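You operate a simulated robot arm through the tools that you are given. There is no shell and no other tool. Be economical: measure what you need, move in short steps, check, and stop when the job is done.

The job below is to be done with a simulated robot arm. You get a single attempt, and the scene is never put back.

Task
Put the round brown pot on the left felt mat. Put the small sprinkler on the narrow bench away on the shelf of the brown table. Take the steel scoop on the plywood board and put it away on the green workbench. Put three of the plant tags from the tag rack in the green crate. Put one of the white cards from the ledge of the grey panel on the blue table. The order is free. Set down upright: round brown pot, small sprinkler.

It is judged by the outcome, as a careful person would: the job done as asked, and still so three seconds after it is handed in. It fails if anything else is knocked over, pushed out of place, dropped, spilled or broken.

Robot
A 7-joint arm with a two-finger parallel gripper on a trunk, on a base that drives. Base frame: it is fixed to the floor where the robot stands at the start and does not move with it; the origin is under the middle of the robot, x ahead of it, y to its left, z up; the surface under the hand at the start is at about z = 80. Lengths are in cm, angles in rad, forces in N, time in s.
With the tool pointing down near the work surface it reaches from about 28 to 76 cm from the robot's upright axis, wherever it stands. Its first joint turns from -2.496 to 2.496 rad. Places, roughly: blue table [60, 580, 80]; green crate (22x20x10 cm) [-160, 380, 80]; green workbench [60, 380, 90]; left felt mat (29x20 cm) [-166, 176, 74]; plant tag [-175, 275, 75]; round brown pot (7x7x7 cm) [50, -10, 30]; shelf of the brown table [450, -140, 20]; small sprinkler [75, -175, 75]; steel scoop (14x6x11 cm) [-180, -70, 80]; white card [425, 375, 100]. Payload 3 kg.
Tool frame: the origin (TCP) lies between the finger pads and is the grasp point; the fingertips stand 3 cm ahead of it; z points along the fingers, y is the line along which they close. Largest opening 11 cm; finger width 2, thickness 1; the body of the gripper, 4.8 by 11.2 cm, starts 5.5 cm behind the TCP.
Orientation is that of the tool frame in the base frame, as a unit quaternion [x, y, z, w]. With the fingers straight down and closing along the base's y, the tool's x points along the base's -x, its y along +y and its z along -z.

Tools
- The arm moves only by the tool step_arm. Its argument "series" is a list of rows, each a list of 7 numbers: the shift along the base's x, y, z in units of 400 mm (1.0 is 400 mm), then the turn, a rotation vector about the base's x, y, z in units of 60 degrees (1.0 is 60 degrees), then the opening, from 0 (shut) to 1 (fully open). In form: [[x, y, z, rx, ry, rz, grip], ...]. A call has 1 to 8 rows; each row is the pose to reach, as a shift and turn from the pose commanded when the call began. A call with a number of a shift or a turn outside -1 to 1 is refused whole. Each row takes 0.2 s and may step no farther than 5 cm and 0.15 rad from the row before; otherwise, or with a gripper value out of range, the whole call is refused. Where a pose cannot be reached the arm comes as near as it can. A force on the tool above 40 N (or 10 N above the force at the start of the call, whichever is more), or a blocked arm, ends the call early, and 0.2 s more pass. Each finger travels about 15.3 cm/s and halts on what it meets, pressing with about 27 N; the grip force reading is that of the motor and also rises with nothing between the fingers. The clock runs only during rows and for 0.2 s after the last one: add rows that repeat a pose to give the fingers time. It gives the time, the measured TCP pose, the force on the tool (base axes), the opening and the grip force at its end, in the units of the frame above (readings bear some noise), with the torque about the TCP (base axes, N m) and any sound that the robot's microphone picked up.
- Cameras (640 x 400 px; columns grow to the right, rows downward): "scene" is now at [53.59, -31.62, 111.88]; the picture's right is [-0.00, -0.17, 0.99], its down [-0.36, 0.92, 0.16] and it looks along [-0.93, -0.35, -0.06] (base axes); focal length 214 px, centre (320, 200). "wrist" rides on the gripper at [7.2, 1.7, -10.3] in the tool frame; the picture's right is [-0.23, 0.97, 0.00], its down [-0.76, -0.18, -0.62] and it looks along [-0.61, -0.14, 0.78] (tool axes); focal length 222 px, centre (320, 200). There is no depth. A picture from a camera that has moved, and an enlarged one, comes with that camera's place and axes in the base frame and with its lens.
- get_image(camera): a new picture of that camera. No time passes.
- lift_body(by): slides the trunk up (or, below 0, down) by that many cm; the arm and the scene camera ride with it, the base frame stays. It gives what a move gives, with no picture.
- steer(legs): drives the robot by 1 to 6 legs, each [ahead, turn to the left] in cm and rad, along the robot's own axes; the way and the turn of a leg run together, so that a leg with both is an arc; at most 150 cm and 3.142 rad a leg. The arm and the cameras ride along, it lands a little off, and it stops where it bumps. It gives what a move gives.
- pan_tilt(pan, tilt): turns the head with the scene camera to pan (to the left, within 1.396 rad either way) and tilt (down, from -0.506 to 1.204), counted from straight ahead of the robot. It gives what a move gives.
- zoom(camera, box): a new picture of the part [left, top, right, bottom] of that camera's present view, enlarged. No time passes.
- hand_in(): hands the job in; it is judged then, once.

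Work in short steps. Places have to be worked out from the pictures, the camera data and where the tool is seen: move nearer, look again, correct. Check each grasp and each placing, and mend what went wrong. You have 207 turns and 192 pictures in all, those below and enlarged ones among them. Open the gripper and draw the arm clear of the work before you hand the job in, unless the task says otherwise; then end with one line.

The tools are called after "Emit:" by a JSON object that holds its "method" and its "body". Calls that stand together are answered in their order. step_arm: Moves the arm, as the interface text tells. Its arguments: {"type":"object","properties":{"series":{"type":"array","items":{"type":"array","items":{"type":"number"}}}},"required":["series"]} The other tools are called the same way: lift_body (by) slides the trunk up or down; steer (legs) drives the base; pan_tilt (pan, tilt) turns the head that bears the scene camera; get_image (camera) takes a picture; zoom (camera, box) takes an enlarged picture of a part of a camera's view; hand_in () hands the job in.

At the start:

```text
clock: 0.0
position: [52.82, -26.21, 99.81]
tool_rot: [0.004, 1.0, 0.0, 0.0]
ft_force: [0.3, -0.6, 0.2]
ft_torque: [0.02, 0.0, 0.0]
gripper_width: 10.99
grip_force: 0.2
trunk travel left (down, up): [-12.5, 36.5]
robot x, y, heading: [0.03, 0.16, -0.005]
head pan, tilt: [-1.4, 1.201]
```

scene: 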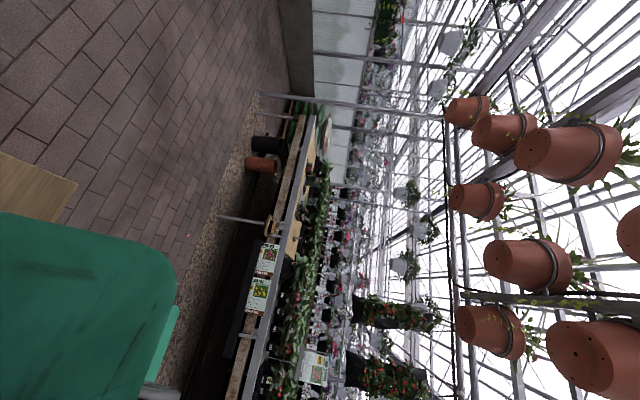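
wrist: 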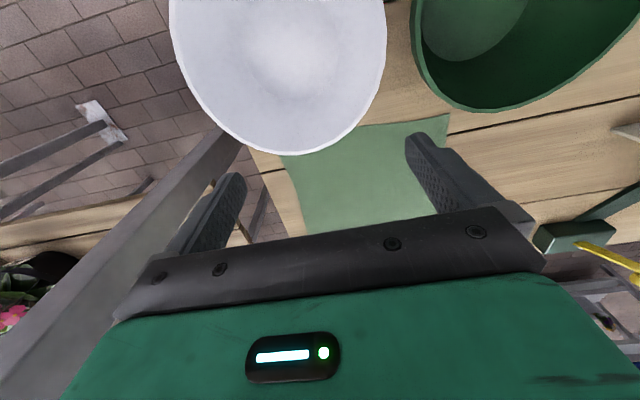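

The head is turned far aside, so I turn it ahead and down to see the workspace in front.

Emit:
{"method": "pan_tilt", "body": {"pan": 0, "tilt": 0.7}}

Emit:
{"method": "get_image", "body": {"camera": "scene"}}

```text
clock: 1.5
position: [52.71, -26.35, 100.01]
tool_rot: [0.004, 1.0, 0.0, 0.0]
ft_force: [1.3, -0.2, -0.3]
ft_torque: [0.0, 0.02, -0.04]
gripper_width: 10.98
grip_force: 0.0
trunk travel left (down, up): [-12.5, 36.5]
robot x, y, heading: [-0.49, 0.66, 0.002]
head pan, tilt: [0.0, 0.7]
```

```text
189 pictures are left
camera scene: at [57.23, -26.14, 104.39], right [-0.01, -1.0, 0.0], down [-0.76, 0.01, 0.64], along [-0.64, 0.0, -0.76], focal length 214 px, centre (320, 200)
```

scene: 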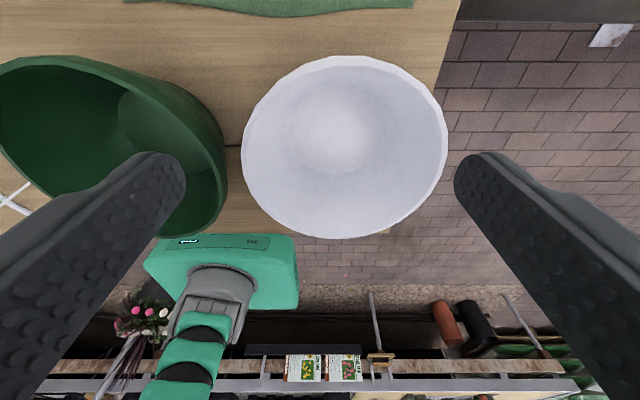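

The scene camera seems to sit by the gripper and look straight down at pan/tilt 0. I tilt it up to see ahead.

Emit:
{"method": "pan_tilt", "body": {"pan": 0, "tilt": -0.5}}

Emit:
{"method": "get_image", "body": {"camera": "scene"}}

Emit:
{"method": "get_image", "body": {"camera": "wrist"}}

```text
clock: 2.9
position: [52.81, -26.19, 99.88]
tool_rot: [0.003, 1.0, 0.0, 0.0]
ft_force: [0.4, -0.1, -0.8]
ft_torque: [-0.01, 0.02, -0.02]
gripper_width: 11.01
grip_force: 0.1
trunk travel left (down, up): [-12.5, 36.5]
robot x, y, heading: [-0.01, 0.43, -0.002]
head pan, tilt: [0.0, -0.499]
```

```text
188 pictures are left
camera scene: at [67.61, -26.21, 106.16], right [-0.01, -1.0, 0.0], down [-0.88, 0.01, -0.48], along [0.48, 0.0, -0.88], focal length 214 px, centre (320, 200)
```

scene: 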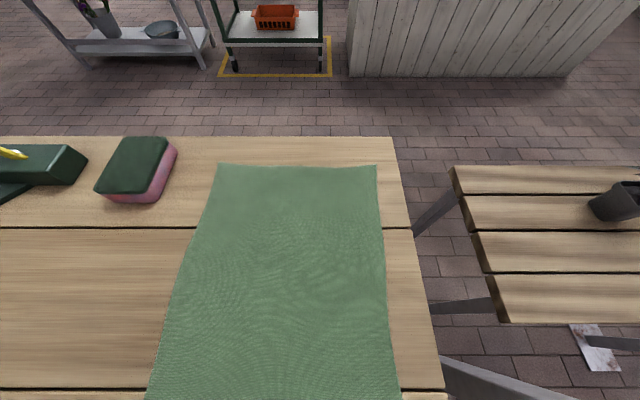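

```text
187 pictures are left
camera wrist: at [45.47, -24.43, 110.11], right [0.23, 0.97, 0.0], down [0.76, -0.18, 0.62], along [0.61, -0.15, -0.78], focal length 222 px, centre (320, 200)
```

wrist: 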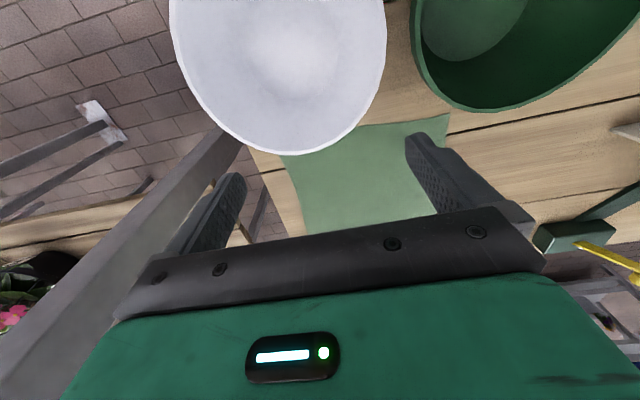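

The table ahead has two bowls and a mat on top; the pot at z=30 must be beneath. I raise the arm by the trunk and look down to see where the camera rides.

Emit:
{"method": "lift_body", "body": {"by": 15}}

Emit:
{"method": "pan_tilt", "body": {"pan": 0, "tilt": 0.3}}

Emit:
{"method": "get_image", "body": {"camera": "scene"}}

```text
clock: 4.7
position: [52.81, -26.2, 114.91]
tool_rot: [0.003, 1.0, 0.0, 0.0]
ft_force: [-0.7, 0.4, 0.1]
ft_torque: [-0.01, 0.03, -0.02]
gripper_width: 11.0
grip_force: 0.0
trunk travel left (down, up): [-27.5, 21.5]
robot x, y, heading: [0.26, 0.06, 0.001]
head pan, tilt: [0.0, -0.499]
```

```text
clock: 5.8
position: [52.68, -26.18, 115.02]
tool_rot: [0.004, 1.0, 0.001, 0.0]
ft_force: [0.3, 0.7, -0.7]
ft_torque: [-0.03, -0.01, -0.01]
gripper_width: 11.03
grip_force: 0.1
trunk travel left (down, up): [-27.5, 21.5]
robot x, y, heading: [-0.02, 0.03, -0.003]
head pan, tilt: [0.0, 0.3]
```

```text
186 pictures are left
camera scene: at [60.86, -26.16, 118.55], right [-0.01, -1.0, 0.0], down [-0.96, 0.01, 0.29], along [-0.29, 0.0, -0.96], focal length 214 px, centre (320, 200)
```

scene: 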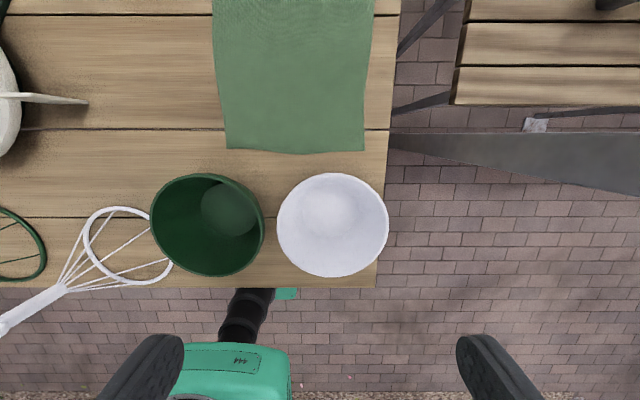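

The table's near edge is at x≈30, and the pot stands on its lower shelf. I back up and look again from a distance.

Emit:
{"method": "steer", "body": {"legs": [[-60, 0]]}}

Emit:
{"method": "pan_tilt", "body": {"pan": 0, "tilt": -0.5}}

Emit:
{"method": "get_image", "body": {"camera": "scene"}}

```text
clock: 9.2
position: [-7.09, -26.34, 114.93]
tool_rot: [0.006, 1.0, 0.001, 0.001]
ft_force: [-1.5, 0.0, -0.6]
ft_torque: [0.0, 0.02, 0.04]
gripper_width: 11.01
grip_force: 0.1
trunk travel left (down, up): [-27.5, 21.5]
robot x, y, heading: [-59.49, 0.24, -0.008]
head pan, tilt: [0.0, 0.3]
```

```text
clock: 10.3
position: [-7.02, -26.33, 114.93]
tool_rot: [0.006, 1.0, 0.0, -0.001]
ft_force: [0.4, -0.8, -0.3]
ft_torque: [-0.01, 0.0, -0.01]
gripper_width: 10.98
grip_force: 0.1
trunk travel left (down, up): [-27.5, 21.5]
robot x, y, heading: [-59.96, 0.17, 0.001]
head pan, tilt: [0.0, -0.499]
```

```text
185 pictures are left
camera scene: at [7.85, -26.44, 121.22], right [-0.01, -1.0, 0.0], down [-0.88, 0.01, -0.48], along [0.48, -0.01, -0.88], focal length 214 px, centre (320, 200)
```

scene: 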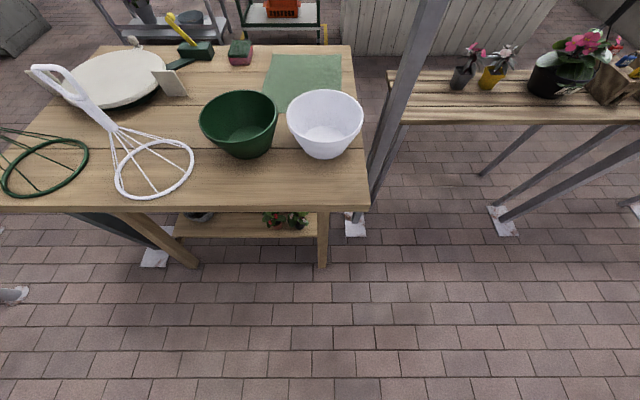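

The shelf front edge is at about x≈39. I pitch the tool up by ~60° so the cameras look forward, then lower the trunk to look under the table.

Emit:
{"method": "step_arm", "body": {"series": [[0, 0, -0.05, 0, -0.14, 0, 1], [0, 0, -0.1, 0, -0.28, 0, 1], [0, 0, -0.15, 0, -0.42, 0, 1], [0, 0, -0.2, 0, -0.56, 0, 1], [0, 0, -0.25, 0, -0.7, 0, 1], [0, 0, -0.3, 0, -0.84, 0, 1], [0, 0, -0.3, 0, -0.98, 0, 1]]}}

Emit:
{"method": "lift_body", "body": {"by": -27}}

Emit:
{"method": "get_image", "body": {"camera": "scene"}}

Emit:
{"method": "get_image", "body": {"camera": "wrist"}}

```text
clock: 11.9
position: [-7.01, -26.35, 102.9]
tool_rot: [0.005, 0.871, 0.003, 0.491]
ft_force: [0.8, 1.2, 0.1]
ft_torque: [0.04, 0.03, -0.02]
gripper_width: 11.01
grip_force: 0.1
trunk travel left (down, up): [-27.5, 21.5]
robot x, y, heading: [-59.41, 0.47, -0.002]
head pan, tilt: [0.0, -0.499]
```

```text
clock: 14.7
position: [-7.07, -26.33, 75.92]
tool_rot: [0.004, 0.871, 0.003, 0.491]
ft_force: [-0.6, 0.1, -0.1]
ft_torque: [0.01, -0.01, 0.01]
gripper_width: 10.97
grip_force: 0.0
trunk travel left (down, up): [-0.5, 48.5]
robot x, y, heading: [-59.29, 0.31, -0.004]
head pan, tilt: [0.0, -0.499]
```

```text
184 pictures are left
camera scene: at [-4.81, -26.45, 92.01], right [-0.01, -1.0, -0.01], down [-0.05, 0.01, -1.0], along [1.0, -0.01, -0.05], focal length 214 px, centre (320, 200)
```

scene: 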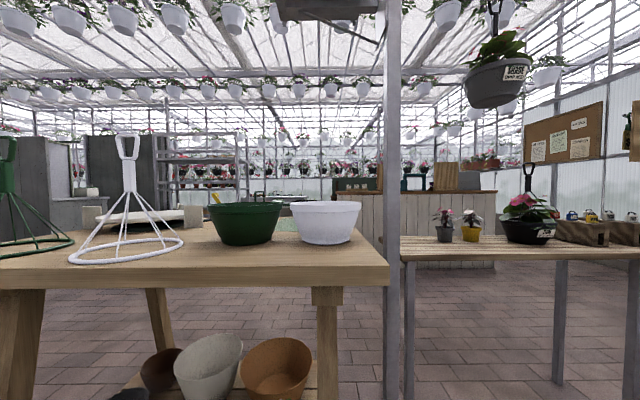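

```text
183 pictures are left
camera wrist: at [-19.69, -24.56, 74.98], right [0.12, 0.97, 0.2], down [-0.14, -0.19, 0.97], along [0.98, -0.15, 0.11], focal length 222 px, centre (320, 200)
```

wrist: 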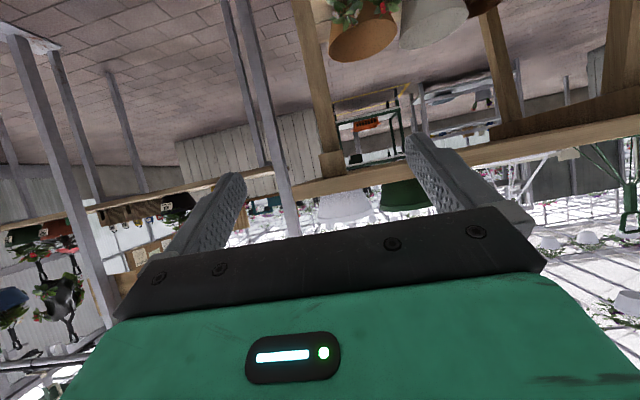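

Three pots appear on the shelf. I tilt the camera down to see them well.

Emit:
{"method": "pan_tilt", "body": {"pan": 0.15, "tilt": 0.0}}

Emit:
{"method": "get_image", "body": {"camera": "scene"}}

```text
clock: 15.6
position: [-7.1, -26.43, 76.03]
tool_rot: [0.005, 0.871, 0.003, 0.491]
ft_force: [-0.4, -0.5, -0.1]
ft_torque: [-0.01, 0.02, -0.01]
gripper_width: 10.99
grip_force: 0.1
trunk travel left (down, up): [-0.5, 48.5]
robot x, y, heading: [-59.69, 0.15, -0.006]
head pan, tilt: [0.15, 0.0]
```

```text
182 pictures are left
camera scene: at [-4.99, -25.07, 87.46], right [0.12, -0.99, -0.09], down [-0.52, 0.01, -0.86], along [0.85, 0.15, -0.51], focal length 214 px, centre (320, 200)
```

scene: 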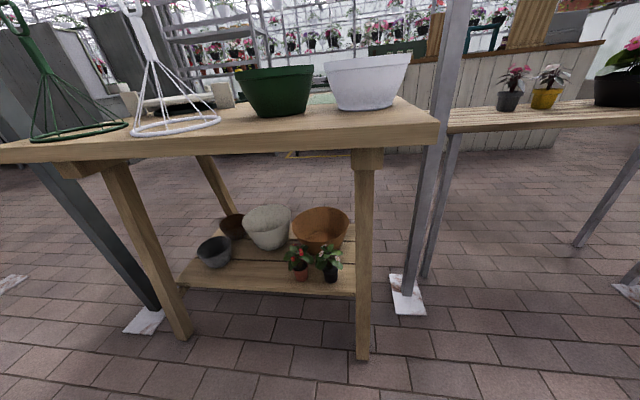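

The pot at (50,-10) could be one of the two small plants in front; I enlarge that part.

Emit:
{"method": "zoom", "body": {"camera": "scene", "box": [180, 190, 380, 315]}}

```text
3.20 times, centred on (280, 252) of scene
camera zoom: at [-4.99, -25.07, 87.46], right [0.12, -0.99, -0.09], down [-0.52, 0.01, -0.86], along [0.85, 0.15, -0.51], focal length 686 px, centre (448, 32)
```

zoom: 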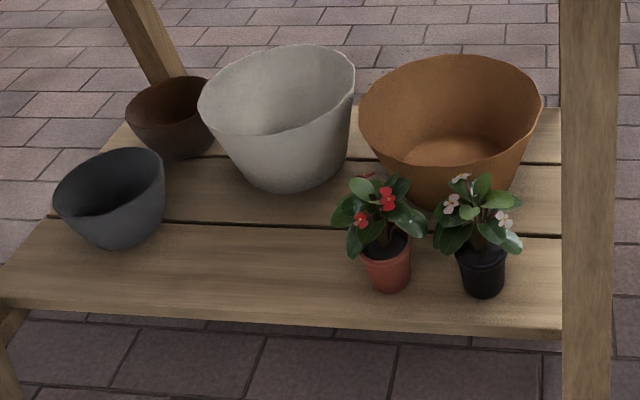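

The red-flowered small terracotta pot (about (42,-8)) is the target, with a black pot 10 cm to its right. I lower the arm and shift y while still clear of the table.

Emit:
{"method": "step_arm", "body": {"series": [[0, 0.05, -0.1, 0, -0.05, 0, 0.8], [0, 0.1, -0.2, 0, -0.1, 0, 0.8], [0, 0.15, -0.3, 0, -0.15, 0, 0.8], [0, 0.2, -0.4, 0, -0.2, 0, 0.8], [0, 0.25, -0.5, 0, -0.2, 0, 0.8], [0, 0.3, -0.6, 0, -0.2, 0, 0.8], [0, 0.35, -0.7, 0, -0.2, 0, 0.8], [0, 0.4, -0.8, 0, -0.2, 0, 0.8]]}}

Emit:
{"method": "pan_tilt", "body": {"pan": 0, "tilt": 0.0}}

Emit:
{"method": "get_image", "body": {"camera": "scene"}}

```text
clock: 17.4
position: [-7.19, -10.32, 43.79]
tool_rot: [0.005, 0.815, 0.002, 0.58]
ft_force: [-2.0, -0.2, -1.7]
ft_torque: [0.0, -0.1, -0.02]
gripper_width: 8.8
grip_force: 0.0
out of reach, approached as far as the arm can: row 2, 3, 4, 5, 6, 7
trunk travel left (down, up): [-0.5, 48.5]
robot x, y, heading: [-59.52, 0.59, -0.005]
head pan, tilt: [0.15, 0.0]
```

```text
clock: 18.1
position: [-6.9, -10.29, 44.09]
tool_rot: [0.004, 0.814, 0.003, 0.581]
ft_force: [0.1, -0.2, -0.6]
ft_torque: [0.02, 0.03, -0.04]
gripper_width: 8.8
grip_force: 0.1
trunk travel left (down, up): [-0.5, 48.5]
robot x, y, heading: [-59.35, 0.75, -0.004]
head pan, tilt: [0.0, 0.0]
```

```text
180 pictures are left
camera scene: at [-7.3, -10.41, 55.72], right [0.0, -1.0, -0.01], down [-0.32, 0.01, -0.95], along [0.95, 0.0, -0.32], focal length 214 px, centre (320, 200)
```

scene: 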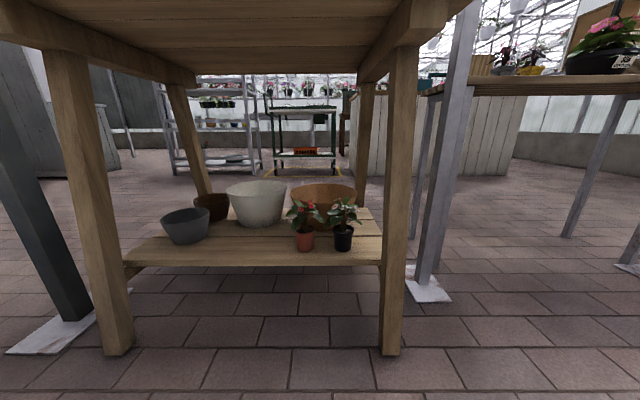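

Triangulating the two views puts the pot near (47,-6,25) with the shelf at z≈22. I lower the arm further to see whether z≈28 is reachable.

Emit:
{"method": "step_arm", "body": {"series": [[0, 0.03, -0.1, 0, 0, 0, 0.8], [0, 0.06, -0.2, 0, 0, 0, 0.8], [0, 0.09, -0.3, 0, 0, 0, 0.8], [0, 0.1, -0.4, 0, 0, 0, 0.8]]}}

Emit:
{"method": "get_image", "body": {"camera": "scene"}}

```text
clock: 19.1
position: [-7.15, -6.35, 27.83]
tool_rot: [0.006, 0.815, 0.004, 0.579]
ft_force: [-0.2, 0.4, 0.3]
ft_torque: [0.0, 0.0, -0.01]
gripper_width: 8.82
grip_force: 0.0
trunk travel left (down, up): [-0.5, 48.5]
robot x, y, heading: [-59.58, 0.55, -0.003]
head pan, tilt: [0.0, 0.0]
```

```text
179 pictures are left
camera scene: at [-7.41, -6.34, 39.48], right [0.0, -1.0, -0.01], down [-0.33, 0.01, -0.94], along [0.94, 0.0, -0.33], focal length 214 px, centre (320, 200)
```

scene: 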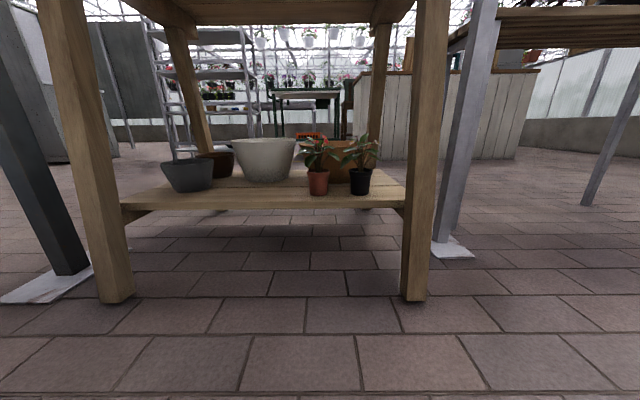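

The pot centre is at about (46,-6,25.5), and z≈28 is reachable. I drive forward 36 cm so the tool comes under the table front edge.

Emit:
{"method": "steer", "body": {"legs": [[36, 0]]}}

Emit:
{"method": "get_image", "body": {"camera": "scene"}}

```text
clock: 21.4
position: [28.41, -6.12, 27.83]
tool_rot: [0.003, 0.815, 0.005, 0.58]
ft_force: [0.1, -0.3, 0.0]
ft_torque: [-0.01, -0.01, 0.0]
gripper_width: 8.79
grip_force: 0.1
trunk travel left (down, up): [-0.5, 48.5]
robot x, y, heading: [-23.69, 0.21, 0.0]
head pan, tilt: [0.0, 0.0]
```

```text
178 pictures are left
camera scene: at [28.22, -6.19, 39.55], right [0.0, -1.0, -0.01], down [-0.33, 0.01, -0.94], along [0.94, 0.0, -0.33], focal length 214 px, centre (320, 200)
```

scene: 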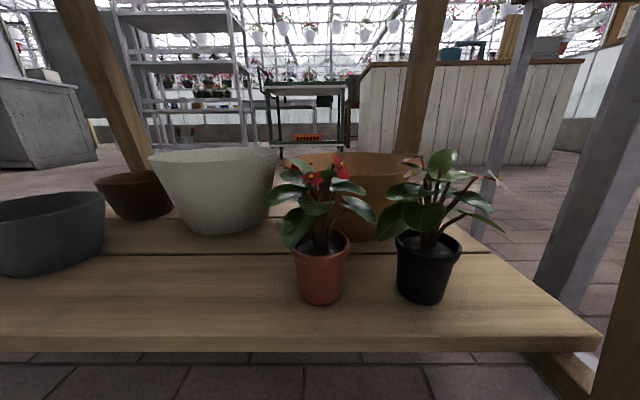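

Pot spans z≈22.3–29.2 with its centre at (46.4,-6.2). I reach in with the fingers either side of it.

Emit:
{"method": "step_arm", "body": {"series": [[0.08, 0, -0.01, 0, 0.05, 0, 0.8], [0.16, 0, -0.02, 0, 0.1, 0, 0.8], [0.22, 0, -0.03, 0, 0.1, 0, 0.8], [0.29, 0, -0.04, 0, 0.1, 0, 0.8]]}}

Emit:
{"method": "get_image", "body": {"camera": "scene"}}

Emit:
{"method": "get_image", "body": {"camera": "wrist"}}

```text
clock: 22.4
position: [40.12, -6.13, 26.4]
tool_rot: [0.005, 0.845, 0.004, 0.534]
ft_force: [1.2, -0.3, 0.1]
ft_torque: [-0.01, 0.01, -0.01]
gripper_width: 8.79
grip_force: 0.0
trunk travel left (down, up): [-0.5, 48.5]
robot x, y, heading: [-24.41, 0.36, -0.003]
head pan, tilt: [0.0, 0.0]
```

```text
177 pictures are left
camera scene: at [40.99, -6.19, 37.99], right [0.0, -1.0, -0.01], down [-0.43, 0.01, -0.9], along [0.9, 0.0, -0.43], focal length 214 px, centre (320, 200)
```

scene: 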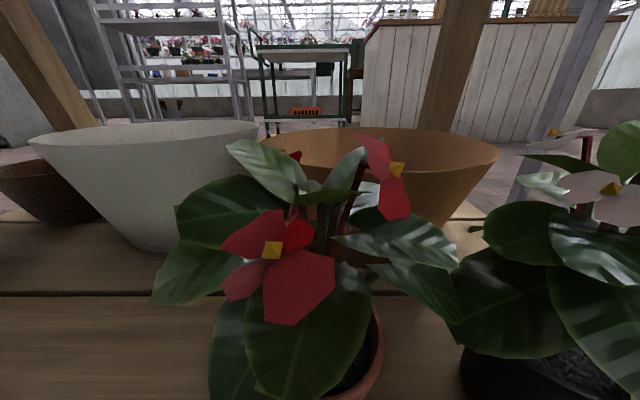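

```text
176 pictures are left
camera wrist: at [27.57, -4.4, 24.11], right [0.1, 0.97, 0.22], down [-0.24, -0.19, 0.95], along [0.97, -0.15, 0.21], focal length 222 px, centre (320, 200)
```

wrist: 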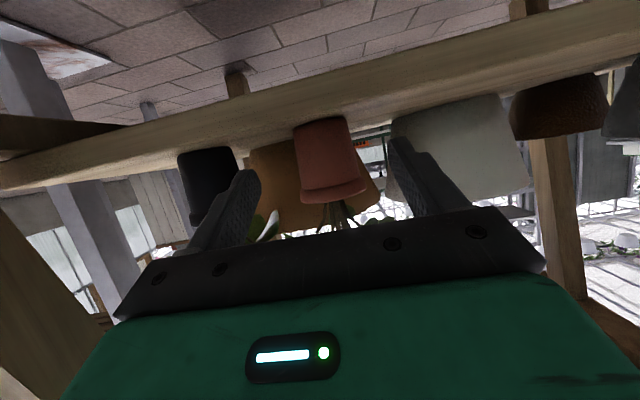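

The fingers straddle the pot well. I advance the last 6 cm and close.

Emit:
{"method": "step_arm", "body": {"series": [[0.06, 0, -0.01, 0, 0, 0, 0.8], [0.11, 0, -0.02, 0, 0, 0, 0.8], [0.157, 0, -0.025, 0, 0, 0, 0.8], [0.157, 0, -0.025, 0, 0, 0, 0.6], [0.157, 0, -0.025, 0, 0, 0, 0.4], [0.157, 0, -0.025, 0, 0, 0, 0.3], [0.157, 0, -0.025, 0, 0, 0, 0.3]]}}

Emit:
{"method": "get_image", "body": {"camera": "wrist"}}

```text
clock: 24.0
position: [46.4, -6.22, 25.3]
tool_rot: [0.003, 0.845, 0.005, 0.534]
ft_force: [0.0, 0.1, -0.9]
ft_torque: [-0.01, 0.02, 0.02]
gripper_width: 5.48
grip_force: 26.8
trunk travel left (down, up): [-0.5, 48.5]
robot x, y, heading: [-24.05, 0.05, 0.004]
head pan, tilt: [0.0, 0.0]
```

```text
175 pictures are left
camera wrist: at [33.85, -4.38, 23.07], right [0.1, 0.97, 0.22], down [-0.24, -0.19, 0.95], along [0.97, -0.14, 0.21], focal length 222 px, centre (320, 200)
```

wrist: 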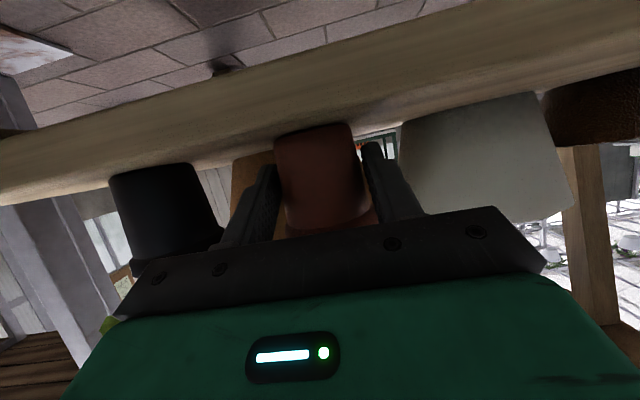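

The pot is gripped at 5.5 cm. I lift it slightly and draw it back.

Emit:
{"method": "step_arm", "body": {"series": [[0, 0, 0.03, 0, 0, 0, 0.2], [0, 0, 0.08, 0, 0, 0, 0.2], [-0.02, 0, 0.12, 0, 0, 0, 0.2], [-0.1, 0, 0.13, 0, 0, 0, 0.2], [-0.2, 0, 0.13, 0, 0, 0, 0.2], [-0.3, 0, 0.13, 0, 0, 0, 0.2], [-0.4, 0, 0.13, 0, 0, 0, 0.2]]}}

Emit:
{"method": "get_image", "body": {"camera": "scene"}}

```text
clock: 25.6
position: [30.11, -6.23, 30.47]
tool_rot: [0.004, 0.845, 0.004, 0.535]
ft_force: [0.6, 0.6, -1.6]
ft_torque: [0.04, 0.03, 0.02]
gripper_width: 5.5
grip_force: 27.0
trunk travel left (down, up): [-0.5, 48.5]
robot x, y, heading: [-23.91, 0.01, -0.001]
head pan, tilt: [0.0, 0.0]
```

```text
174 pictures are left
camera scene: at [31.14, -6.23, 42.06], right [0.0, -1.0, -0.01], down [-0.43, 0.01, -0.9], along [0.9, 0.0, -0.43], focal length 214 px, centre (320, 200)
```

scene: 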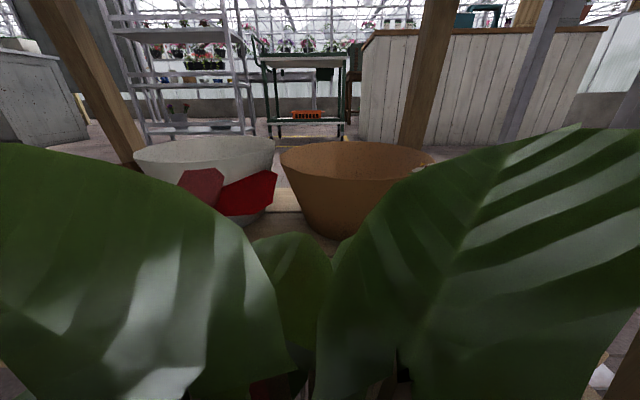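

The pot is out in the hand. I back the base away from the table and check what is left on the shelf.

Emit:
{"method": "steer", "body": {"legs": [[-50, 0]]}}

Emit:
{"method": "pan_tilt", "body": {"pan": 0, "tilt": -0.3}}

Emit:
{"method": "get_image", "body": {"camera": "scene"}}

```text
clock: 28.5
position: [-19.66, -6.28, 30.55]
tool_rot: [0.003, 0.845, 0.005, 0.534]
ft_force: [0.1, -0.7, -1.5]
ft_torque: [-0.01, 0.0, 0.03]
gripper_width: 5.49
grip_force: 27.5
trunk travel left (down, up): [-0.5, 48.5]
robot x, y, heading: [-74.15, 0.02, 0.003]
head pan, tilt: [0.0, 0.0]
```

```text
clock: 29.3
position: [-19.7, -6.33, 30.47]
tool_rot: [0.003, 0.845, 0.005, 0.535]
ft_force: [-0.7, 0.3, -0.7]
ft_torque: [0.02, 0.04, 0.03]
gripper_width: 5.48
grip_force: 27.6
trunk travel left (down, up): [-0.5, 48.5]
robot x, y, heading: [-74.0, 0.16, 0.001]
head pan, tilt: [0.0, -0.3]
```

```text
173 pictures are left
camera scene: at [-18.65, -6.34, 44.91], right [0.0, -1.0, -0.01], down [-0.14, 0.01, -0.99], along [0.99, 0.0, -0.14], focal length 214 px, centre (320, 200)
```

scene: 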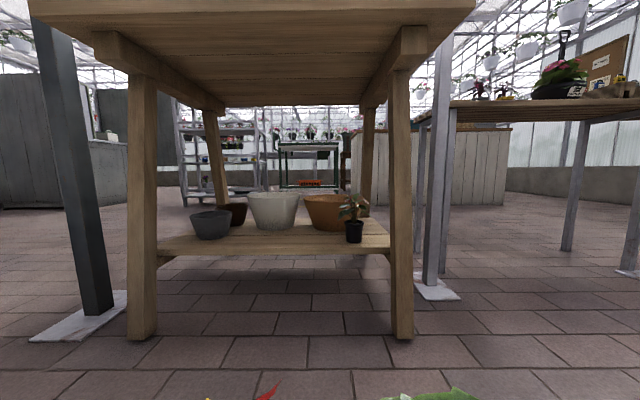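

The rest of the shelf stands undisturbed. I raise the trunk and then turn left to look toward the left felt mat.

Emit:
{"method": "lift_body", "body": {"by": 45}}

Emit:
{"method": "steer", "body": {"legs": [[0, 1.571]]}}

Emit:
{"method": "pan_tilt", "body": {"pan": 0, "tilt": -0.3}}

Emit:
{"method": "get_image", "body": {"camera": "scene"}}

```text
refused: 45 is not a number from -40 to 40
```

```text
clock: 32.0
position: [-34.79, 38.28, 30.51]
tool_rot: [-0.363, 0.763, 0.237, 0.48]
ft_force: [-0.2, -0.3, -1.5]
ft_torque: [0.0, 0.0, -0.01]
gripper_width: 5.5
grip_force: 27.0
trunk travel left (down, up): [-0.5, 48.5]
robot x, y, heading: [-71.39, -2.0, 0.92]
head pan, tilt: [0.0, -0.3]
stopped in leg 1: the robot was blocked; the commanded pose is now the measured one
```

```text
clock: 32.6
position: [-34.7, 38.35, 30.64]
tool_rot: [-0.362, 0.763, 0.236, 0.48]
ft_force: [0.1, 0.9, -0.9]
ft_torque: [-0.03, 0.0, 0.02]
gripper_width: 5.5
grip_force: 27.0
trunk travel left (down, up): [-0.5, 48.5]
robot x, y, heading: [-70.57, -2.63, 0.923]
head pan, tilt: [0.0, -0.3]
```

```text
172 pictures are left
camera scene: at [-33.95, 39.27, 45.0], right [0.78, -0.63, -0.01], down [-0.1, -0.1, -0.99], along [0.62, 0.77, -0.14], focal length 214 px, centre (320, 200)
```

scene: 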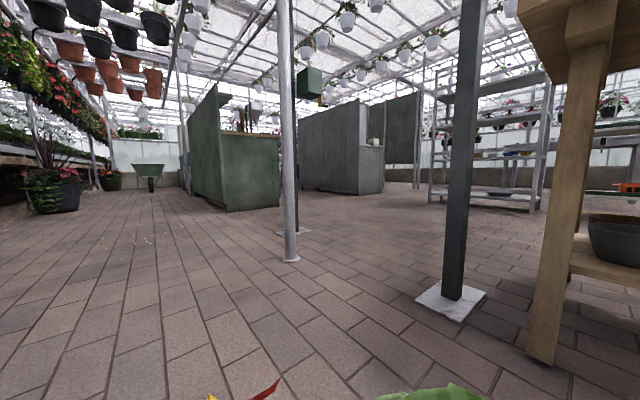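

The first call was refused, and the turn was blocked at heading 0.92: the base touched something behind. I raise the trunk and look backward.

Emit:
{"method": "lift_body", "body": {"by": 40}}

Emit:
{"method": "pan_tilt", "body": {"pan": 0, "tilt": 1.2}}

Emit:
{"method": "get_image", "body": {"camera": "scene"}}

```text
clock: 36.5
position: [-34.63, 38.46, 70.57]
tool_rot: [-0.362, 0.763, 0.236, 0.481]
ft_force: [-0.1, 0.4, -1.3]
ft_torque: [-0.02, 0.0, -0.03]
gripper_width: 5.48
grip_force: 26.4
trunk travel left (down, up): [-40.5, 8.5]
robot x, y, heading: [-70.8, -2.35, 0.925]
head pan, tilt: [0.0, -0.3]
```

```text
clock: 38.1
position: [-34.64, 38.35, 70.59]
tool_rot: [-0.361, 0.763, 0.236, 0.481]
ft_force: [0.8, -0.1, -1.3]
ft_torque: [-0.01, 0.01, 0.0]
gripper_width: 5.46
grip_force: 27.4
trunk travel left (down, up): [-40.5, 8.5]
robot x, y, heading: [-70.86, -2.34, 0.922]
head pan, tilt: [0.0, 1.201]
```

```text
171 pictures are left
camera scene: at [-38.67, 33.61, 74.63], right [0.78, -0.63, -0.01], down [-0.62, -0.78, 0.07], along [-0.05, -0.05, -1.0], focal length 214 px, centre (320, 200)
```

scene: 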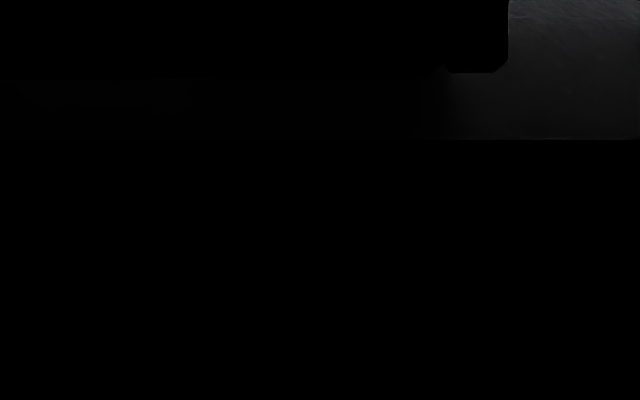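

That view is inside the hand. I look to the left instead.

Emit:
{"method": "pan_tilt", "body": {"pan": 1.39, "tilt": 0.0}}

Emit:
{"method": "get_image", "body": {"camera": "scene"}}

```text
clock: 39.6
position: [-34.63, 38.56, 70.51]
tool_rot: [-0.362, 0.764, 0.236, 0.48]
ft_force: [0.1, 0.4, -2.8]
ft_torque: [0.0, 0.03, 0.0]
gripper_width: 5.47
grip_force: 26.7
trunk travel left (down, up): [-40.5, 8.5]
robot x, y, heading: [-70.97, -2.19, 0.92]
head pan, tilt: [1.389, 0.0]
```

```text
170 pictures are left
camera scene: at [-45.04, 39.6, 85.46], right [0.69, 0.58, -0.42], down [-0.28, -0.33, -0.9], along [-0.66, 0.74, -0.07], focal length 214 px, centre (320, 200)
```

scene: 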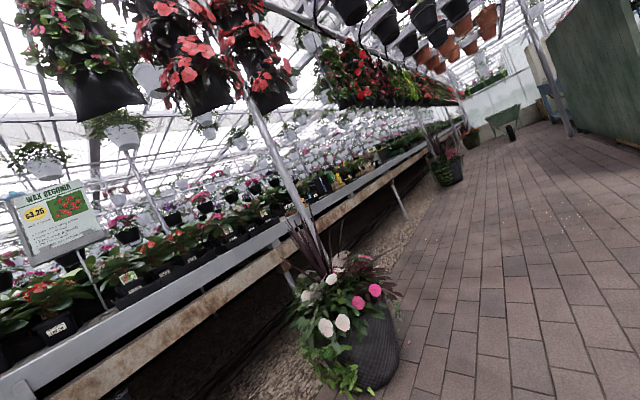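

A plant bench runs along x≈-125 with a planter near (-117,98). I look to the right/back side to find what blocked the base.

Emit:
{"method": "pan_tilt", "body": {"pan": 1.39, "tilt": 0.9}}

Emit:
{"method": "get_image", "body": {"camera": "scene"}}

Emit:
{"method": "pan_tilt", "body": {"pan": -1.39, "tilt": 0.9}}

Emit:
{"method": "get_image", "body": {"camera": "scene"}}

```text
clock: 40.8
position: [-34.55, 38.49, 70.6]
tool_rot: [-0.362, 0.763, 0.236, 0.481]
ft_force: [-0.3, -0.1, -1.6]
ft_torque: [-0.06, 0.04, 0.0]
gripper_width: 5.49
grip_force: 26.6
trunk travel left (down, up): [-40.5, 8.5]
robot x, y, heading: [-70.89, -2.59, 0.921]
head pan, tilt: [1.389, 0.901]
```

```text
169 pictures are left
camera scene: at [-46.29, 35.92, 78.33], right [0.69, 0.58, -0.42], down [0.35, -0.79, -0.51], along [-0.63, 0.21, -0.75], focal length 214 px, centre (320, 200)
```

scene: 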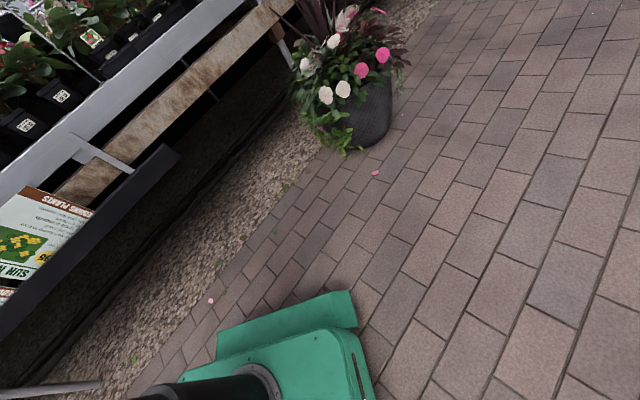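

```text
clock: 43.2
position: [-34.71, 38.48, 70.59]
tool_rot: [-0.362, 0.764, 0.236, 0.48]
ft_force: [1.2, -0.5, -1.5]
ft_torque: [-0.05, 0.01, 0.01]
gripper_width: 5.45
grip_force: 26.9
trunk travel left (down, up): [-40.5, 8.5]
robot x, y, heading: [-70.84, -1.89, 0.915]
head pan, tilt: [-1.389, 0.901]
```

```text
168 pictures are left
camera scene: at [-34.72, 26.61, 78.13], right [-0.41, -0.81, 0.42], down [-0.85, 0.18, -0.49], along [0.32, -0.56, -0.76], focal length 214 px, centre (320, 200)
```

scene: 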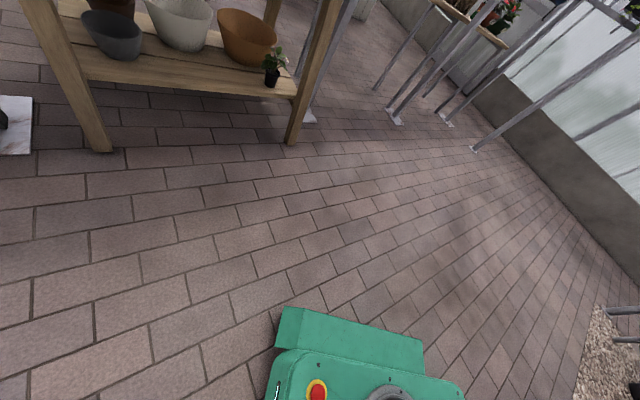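

The base's rear is against the bench's sign tray. I drive forward away from it, then turn to head along +y.

Emit:
{"method": "steer", "body": {"legs": [[30, 0], [0, 0.65]]}}

Emit:
{"method": "pan_tilt", "body": {"pan": 0.5, "tilt": -0.4}}

Emit:
{"method": "get_image", "body": {"camera": "scene"}}

```text
clock: 47.2
position: [-48.15, 76.02, 70.64]
tool_rot: [-0.584, 0.61, 0.376, 0.381]
ft_force: [0.1, -0.4, -1.5]
ft_torque: [-0.04, -0.03, -0.03]
gripper_width: 5.46
grip_force: 26.8
trunk travel left (down, up): [-40.5, 8.5]
robot x, y, heading: [-49.52, 21.56, 1.564]
head pan, tilt: [-1.389, 0.901]
stopped in leg 2: the robot was blocked; the commanded pose is now the measured one
```

```text
clock: 49.0
position: [-48.06, 76.15, 70.59]
tool_rot: [-0.584, 0.61, 0.375, 0.381]
ft_force: [-0.2, 0.7, -1.8]
ft_torque: [-0.03, -0.01, -0.06]
gripper_width: 5.48
grip_force: 27.3
trunk travel left (down, up): [-40.5, 8.5]
robot x, y, heading: [-49.52, 21.44, 1.551]
head pan, tilt: [0.499, -0.4]
```

```text
167 pictures are left
camera scene: at [-51.6, 76.55, 86.4], right [0.89, 0.4, -0.22], down [-0.2, -0.08, -0.98], along [-0.41, 0.91, 0.01], focal length 214 px, centre (320, 200)
```

scene: 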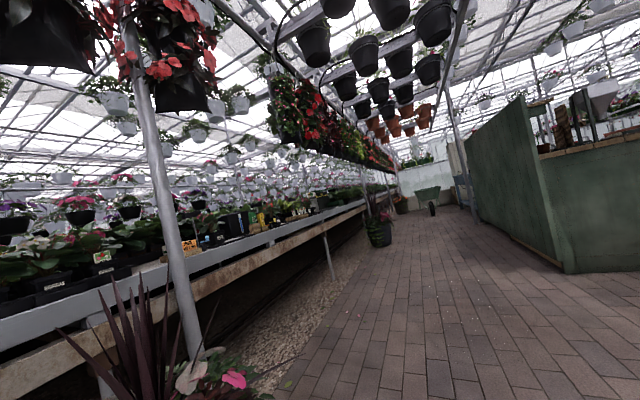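

The turn essentially completed. I enlarge the bench region to find the mat, tags and crate.

Emit:
{"method": "zoom", "body": {"camera": "scene", "box": [150, 150, 400, 306]}}

```text
2.56 times, centred on (275, 228) of scene
camera zoom: at [-51.6, 76.55, 86.4], right [0.89, 0.4, -0.22], down [-0.2, -0.08, -0.98], along [-0.41, 0.91, 0.01], focal length 549 px, centre (435, 128)
```

zoom: 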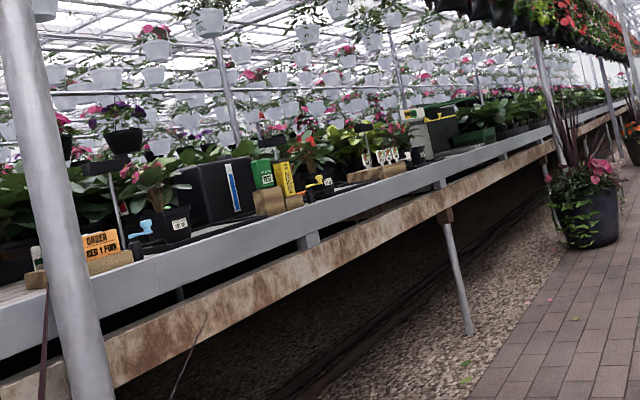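

The bench front edge is near x≈-150, the bricks end at -134, and a planter stands near (-117,98). I drive straight along +y past the planter first.

Emit:
{"method": "steer", "body": {"legs": [[110, 0]]}}

Emit:
{"method": "pan_tilt", "body": {"pan": 1.2, "tilt": -0.3}}

Emit:
{"method": "get_image", "body": {"camera": "scene"}}

```text
clock: 54.7
position: [-45.8, 186.69, 70.64]
tool_rot: [-0.583, 0.612, 0.374, 0.382]
ft_force: [-0.6, -0.1, -2.1]
ft_torque: [-0.02, -0.04, 0.01]
gripper_width: 5.46
grip_force: 27.3
trunk travel left (down, up): [-40.5, 8.5]
robot x, y, heading: [-47.87, 131.81, 1.552]
head pan, tilt: [0.499, -0.4]
```

```text
clock: 55.8
position: [-45.76, 186.67, 70.71]
tool_rot: [-0.582, 0.612, 0.375, 0.383]
ft_force: [-0.4, 0.0, -1.7]
ft_torque: [-0.01, -0.01, 0.01]
gripper_width: 5.46
grip_force: 27.3
trunk travel left (down, up): [-40.5, 8.5]
robot x, y, heading: [-47.92, 131.8, 1.548]
head pan, tilt: [1.201, -0.3]
```

```text
165 pictures are left
camera scene: at [-53.17, 183.6, 87.35], right [0.39, 0.83, -0.4], down [-0.3, -0.3, -0.91], along [-0.87, 0.48, 0.13], focal length 214 px, centre (320, 200)
```

scene: 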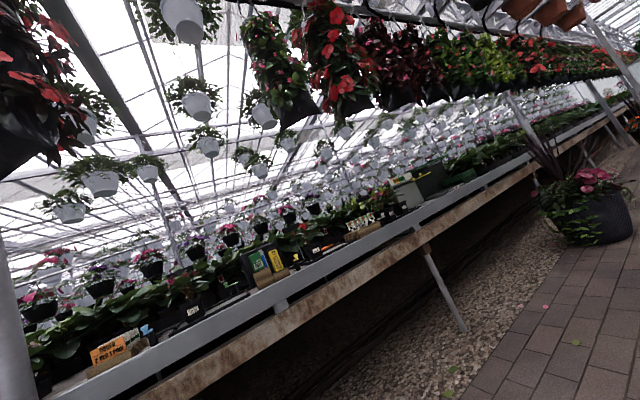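

I raise the pot well above bench height, then drive toward the spot facing the mat.

Emit:
{"method": "lift_body", "body": {"by": 8}}

Emit:
{"method": "step_arm", "body": {"series": [[0, 0, 0.12, 0, 0, 0, 0.2], [0, 0, 0.24, 0, 0, 0, 0.2], [0, 0, 0.36, 0, 0, 0, 0.2], [0, 0, 0.45, 0, 0, 0, 0.2]]}}

Emit:
{"method": "steer", "body": {"legs": [[0, 0.7], [45, 0], [0, 0.89]]}}

Emit:
{"method": "pan_tilt", "body": {"pan": 0, "tilt": -0.1}}

Emit:
{"method": "get_image", "body": {"camera": "scene"}}

```text
clock: 56.9
position: [-45.8, 186.62, 78.78]
tool_rot: [-0.582, 0.612, 0.374, 0.382]
ft_force: [0.2, -0.3, -1.0]
ft_torque: [-0.02, -0.06, -0.01]
gripper_width: 5.48
grip_force: 27.2
trunk travel left (down, up): [-48.5, 0.5]
robot x, y, heading: [-47.98, 131.8, 1.553]
head pan, tilt: [1.201, -0.3]
```

```text
clock: 57.9
position: [-45.89, 186.68, 89.58]
tool_rot: [-0.582, 0.612, 0.374, 0.383]
ft_force: [0.8, 0.1, -0.9]
ft_torque: [-0.04, -0.01, -0.02]
gripper_width: 5.46
grip_force: 27.2
out of reach, approached as far as the arm can: row 3, 4
trunk travel left (down, up): [-48.5, 0.5]
robot x, y, heading: [-47.76, 132.25, 1.551]
head pan, tilt: [1.201, -0.3]
```

```text
clock: 60.1
position: [-79.09, 176.57, 89.47]
tool_rot: [0.747, -0.394, -0.476, -0.243]
ft_force: [-0.9, -0.9, -2.4]
ft_torque: [0.01, -0.05, -0.05]
gripper_width: 5.48
grip_force: 27.8
trunk travel left (down, up): [-48.5, 0.5]
robot x, y, heading: [-45.46, 134.11, 2.209]
head pan, tilt: [1.201, -0.3]
stopped in leg 1: the robot was blocked; the commanded pose is now the measured one
```

```text
clock: 61.5
position: [-78.95, 176.6, 89.56]
tool_rot: [0.747, -0.395, -0.476, -0.244]
ft_force: [0.1, -0.1, -2.2]
ft_torque: [-0.04, -0.02, 0.02]
gripper_width: 5.48
grip_force: 26.8
trunk travel left (down, up): [-48.5, 0.5]
robot x, y, heading: [-45.43, 133.65, 2.207]
head pan, tilt: [0.0, -0.099]
```

```text
164 pictures are left
camera scene: at [-79.73, 177.89, 102.03], right [0.82, 0.57, -0.01], down [0.18, -0.28, -0.94], along [-0.54, 0.77, -0.34], focal length 214 px, centre (320, 200)
```

scene: 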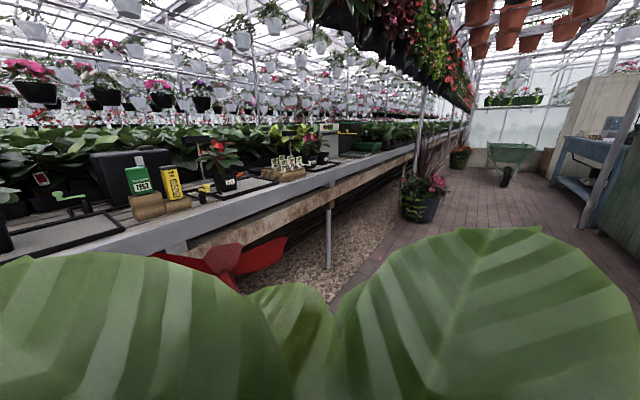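

Now I can see two grey mats with dark borders on the bench; the left one is at the lower left of the view. I enlarge it.

Emit:
{"method": "zoom", "body": {"camera": "scene", "box": [0, 110, 400, 280]}}

```text
1.60 times, centred on (200, 195) of scene
camera zoom: at [-79.73, 177.89, 102.03], right [0.82, 0.57, -0.01], down [0.18, -0.28, -0.94], along [-0.54, 0.77, -0.34], focal length 343 px, centre (512, 208)
```

zoom: 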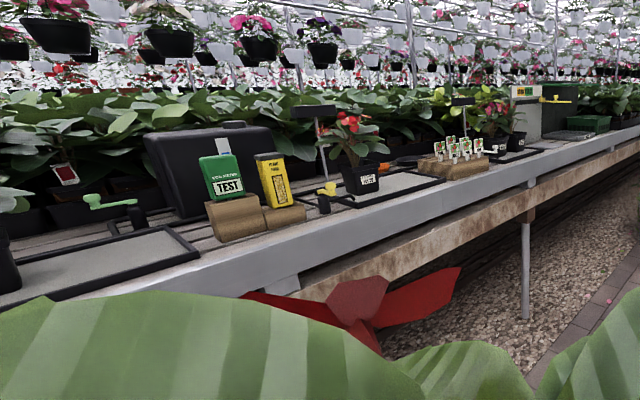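

The left mat spans roughly x -176..-154, y 161..190. I drive up facing it in smaller turns.

Emit:
{"method": "steer", "body": {"legs": [[48, 0], [0, 0.46], [0, 0.46]]}}

Emit:
{"method": "pan_tilt", "body": {"pan": 0, "tilt": -0.1}}

Emit:
{"method": "get_image", "body": {"camera": "scene"}}

```text
clock: 66.0
position: [-123.3, 196.26, 89.71]
tool_rot: [0.817, -0.215, -0.519, -0.129]
ft_force: [-0.4, -0.6, -1.8]
ft_torque: [0.06, -0.03, -0.05]
gripper_width: 5.47
grip_force: 27.0
trunk travel left (down, up): [-48.5, 0.5]
robot x, y, heading: [-73.01, 173.49, 2.661]
head pan, tilt: [0.0, -0.099]
stopped in leg 3: the robot was blocked; the commanded pose is now the measured one
```

```text
clock: 66.6
position: [-123.29, 196.27, 89.56]
tool_rot: [0.817, -0.215, -0.519, -0.13]
ft_force: [0.9, -0.1, -1.1]
ft_torque: [-0.06, -0.03, -0.01]
gripper_width: 5.45
grip_force: 27.1
trunk travel left (down, up): [-48.5, 0.5]
robot x, y, heading: [-73.01, 174.11, 2.663]
head pan, tilt: [0.0, -0.099]
```

```text
162 pictures are left
camera scene: at [-124.44, 197.1, 102.18], right [0.49, 0.87, -0.01], down [0.29, -0.17, -0.94], along [-0.83, 0.45, -0.34], focal length 214 px, centre (320, 200)
```

scene: 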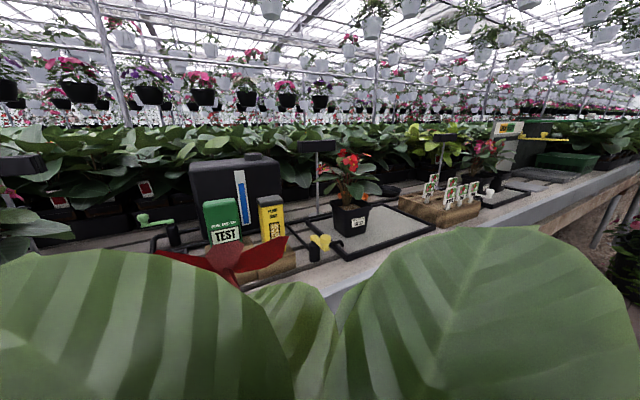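

The base reports blocked at heading 2.66 without any visible contact. I try the remaining turn again in a small piece.

Emit:
{"method": "steer", "body": {"legs": [[0, 0.24]]}}

Emit:
{"method": "steer", "body": {"legs": [[0, 0.24]]}}

```text
clock: 67.8
position: [-127.5, 183.75, 89.6]
tool_rot: [0.837, -0.115, -0.531, -0.066]
ft_force: [0.3, 0.1, -1.8]
ft_torque: [-0.02, -0.06, -0.03]
gripper_width: 5.48
grip_force: 26.7
trunk travel left (down, up): [-48.5, 0.5]
robot x, y, heading: [-72.95, 175.07, 2.911]
head pan, tilt: [0.0, -0.099]
```

```text
clock: 69.1
position: [-128.04, 170.53, 89.54]
tool_rot: [0.845, -0.014, -0.535, -0.002]
ft_force: [-0.1, -0.1, -1.3]
ft_torque: [-0.02, -0.02, 0.01]
gripper_width: 5.44
grip_force: 26.8
trunk travel left (down, up): [-48.5, 0.5]
robot x, y, heading: [-73.25, 176.02, -3.132]
head pan, tilt: [0.0, -0.099]
```

Small turns work. Now facing the bench, I look down at the mat.

Emit:
{"method": "pan_tilt", "body": {"pan": 0.4, "tilt": 0.0}}

Emit:
{"method": "get_image", "body": {"camera": "scene"}}

Emit:
{"method": "get_image", "body": {"camera": "wrist"}}

```text
clock: 69.9
position: [-127.97, 170.52, 89.67]
tool_rot: [0.845, -0.015, -0.535, -0.002]
ft_force: [-0.4, -0.1, -0.5]
ft_torque: [0.0, -0.03, -0.04]
gripper_width: 5.47
grip_force: 26.8
trunk travel left (down, up): [-48.5, 0.5]
robot x, y, heading: [-73.23, 175.98, -3.139]
head pan, tilt: [0.4, 0.0]
```

```text
161 pictures are left
camera scene: at [-128.62, 167.29, 101.66], right [-0.33, 0.93, -0.18], down [0.43, -0.02, -0.9], along [-0.84, -0.37, -0.39], focal length 214 px, centre (320, 200)
```

scene: 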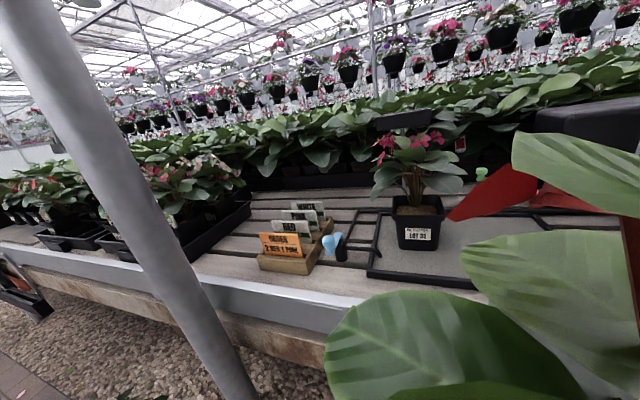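

```text
160 pictures are left
camera wrist: at [-115.59, 168.51, 87.44], right [-0.12, -0.97, 0.22], down [0.24, 0.18, 0.95], along [-0.96, 0.17, 0.21], focal length 222 px, centre (320, 200)
```

wrist: 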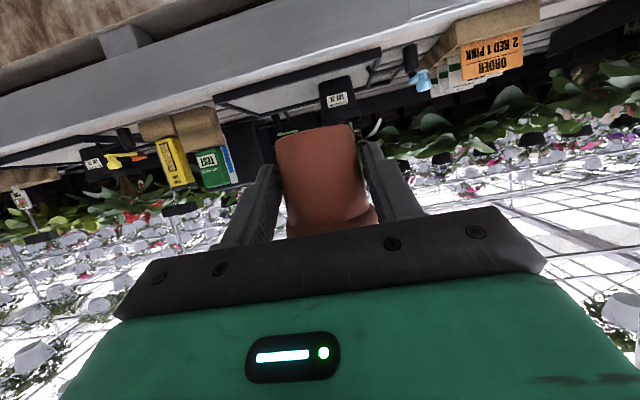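

The mat's free part is right of the "LOT" plant (pot at about (-166,169)); I'll set my pot at about (-162,181). I shift y by +10.5 cm, then drive forward 22 cm.

Emit:
{"method": "step_arm", "body": {"series": [[0, 0.1, 0, 0, 0, 0, 0.2], [0, 0.2, 0, 0, 0, 0, 0.2], [0, 0.265, 0, 0, 0, 0, 0.2]]}}

Emit:
{"method": "steer", "body": {"legs": [[22, 0]]}}

Emit:
{"method": "get_image", "body": {"camera": "scene"}}

Emit:
{"method": "get_image", "body": {"camera": "wrist"}}

```text
clock: 70.7
position: [-127.96, 181.17, 89.69]
tool_rot: [0.845, -0.015, -0.535, -0.002]
ft_force: [0.5, 0.0, -2.3]
ft_torque: [0.0, -0.03, 0.0]
gripper_width: 5.48
grip_force: 27.5
trunk travel left (down, up): [-48.5, 0.5]
robot x, y, heading: [-73.12, 176.28, -3.14]
head pan, tilt: [0.4, 0.0]
```

```text
clock: 72.4
position: [-149.89, 181.06, 89.73]
tool_rot: [0.845, -0.014, -0.535, -0.002]
ft_force: [0.2, -0.4, -1.9]
ft_torque: [0.01, -0.03, 0.01]
gripper_width: 5.49
grip_force: 26.9
trunk travel left (down, up): [-48.5, 0.5]
robot x, y, heading: [-95.33, 175.89, -3.131]
head pan, tilt: [0.4, 0.0]
```

```text
159 pictures are left
camera scene: at [-150.61, 177.73, 101.63], right [-0.33, 0.93, -0.18], down [0.43, -0.02, -0.9], along [-0.84, -0.37, -0.39], focal length 214 px, centre (320, 200)
```

scene: 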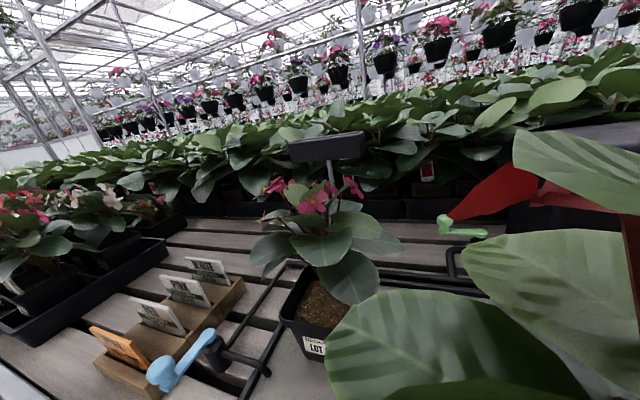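

```text
158 pictures are left
camera wrist: at [-137.6, 178.97, 87.41], right [-0.12, -0.97, 0.22], down [0.24, 0.18, 0.95], along [-0.96, 0.17, 0.21], focal length 222 px, centre (320, 200)
```

wrist: 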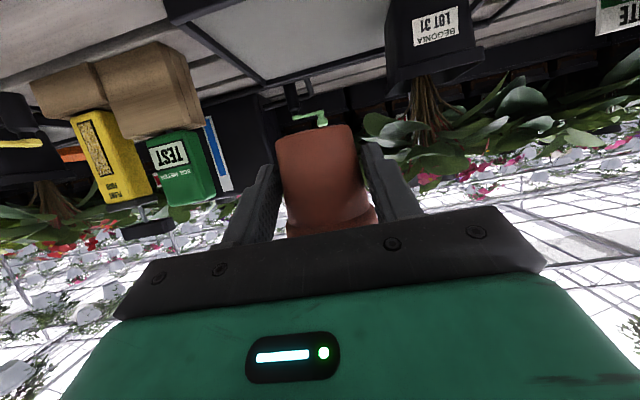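

Mat confirmed at x -156..-175, y up to 191; the LOT pot's right edge is y≈173. I move over (-163,181) and lower to just above the mat.

Emit:
{"method": "step_arm", "body": {"series": [[-0.11, 0, 0, 0, 0, 0, 0.2], [-0.22, 0, 0, 0, 0, 0, 0.2], [-0.33, 0, 0, 0, 0, 0, 0.2], [-0.33, 0, -0.08, 0, 0, 0, 0.2], [-0.33, 0, -0.16, 0, 0, 0, 0.2], [-0.33, 0, -0.22, 0, 0, 0, 0.2]]}}

Emit:
{"method": "get_image", "body": {"camera": "wrist"}}

```text
clock: 73.8
position: [-163.3, 180.89, 80.94]
tool_rot: [0.845, -0.013, -0.535, -0.001]
ft_force: [0.1, 0.1, -1.8]
ft_torque: [0.03, -0.04, 0.02]
gripper_width: 5.48
grip_force: 27.1
trunk travel left (down, up): [-48.5, 0.5]
robot x, y, heading: [-95.29, 176.04, -3.133]
head pan, tilt: [0.4, 0.0]
```

```text
157 pictures are left
camera wrist: at [-150.89, 178.93, 78.63], right [-0.12, -0.97, 0.22], down [0.24, 0.18, 0.95], along [-0.96, 0.17, 0.21], focal length 222 px, centre (320, 200)
```

wrist: 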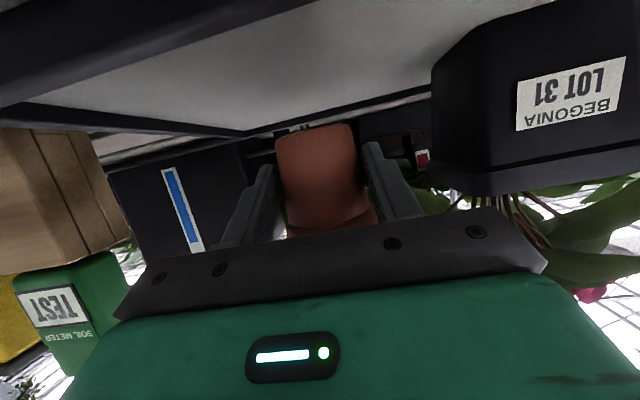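

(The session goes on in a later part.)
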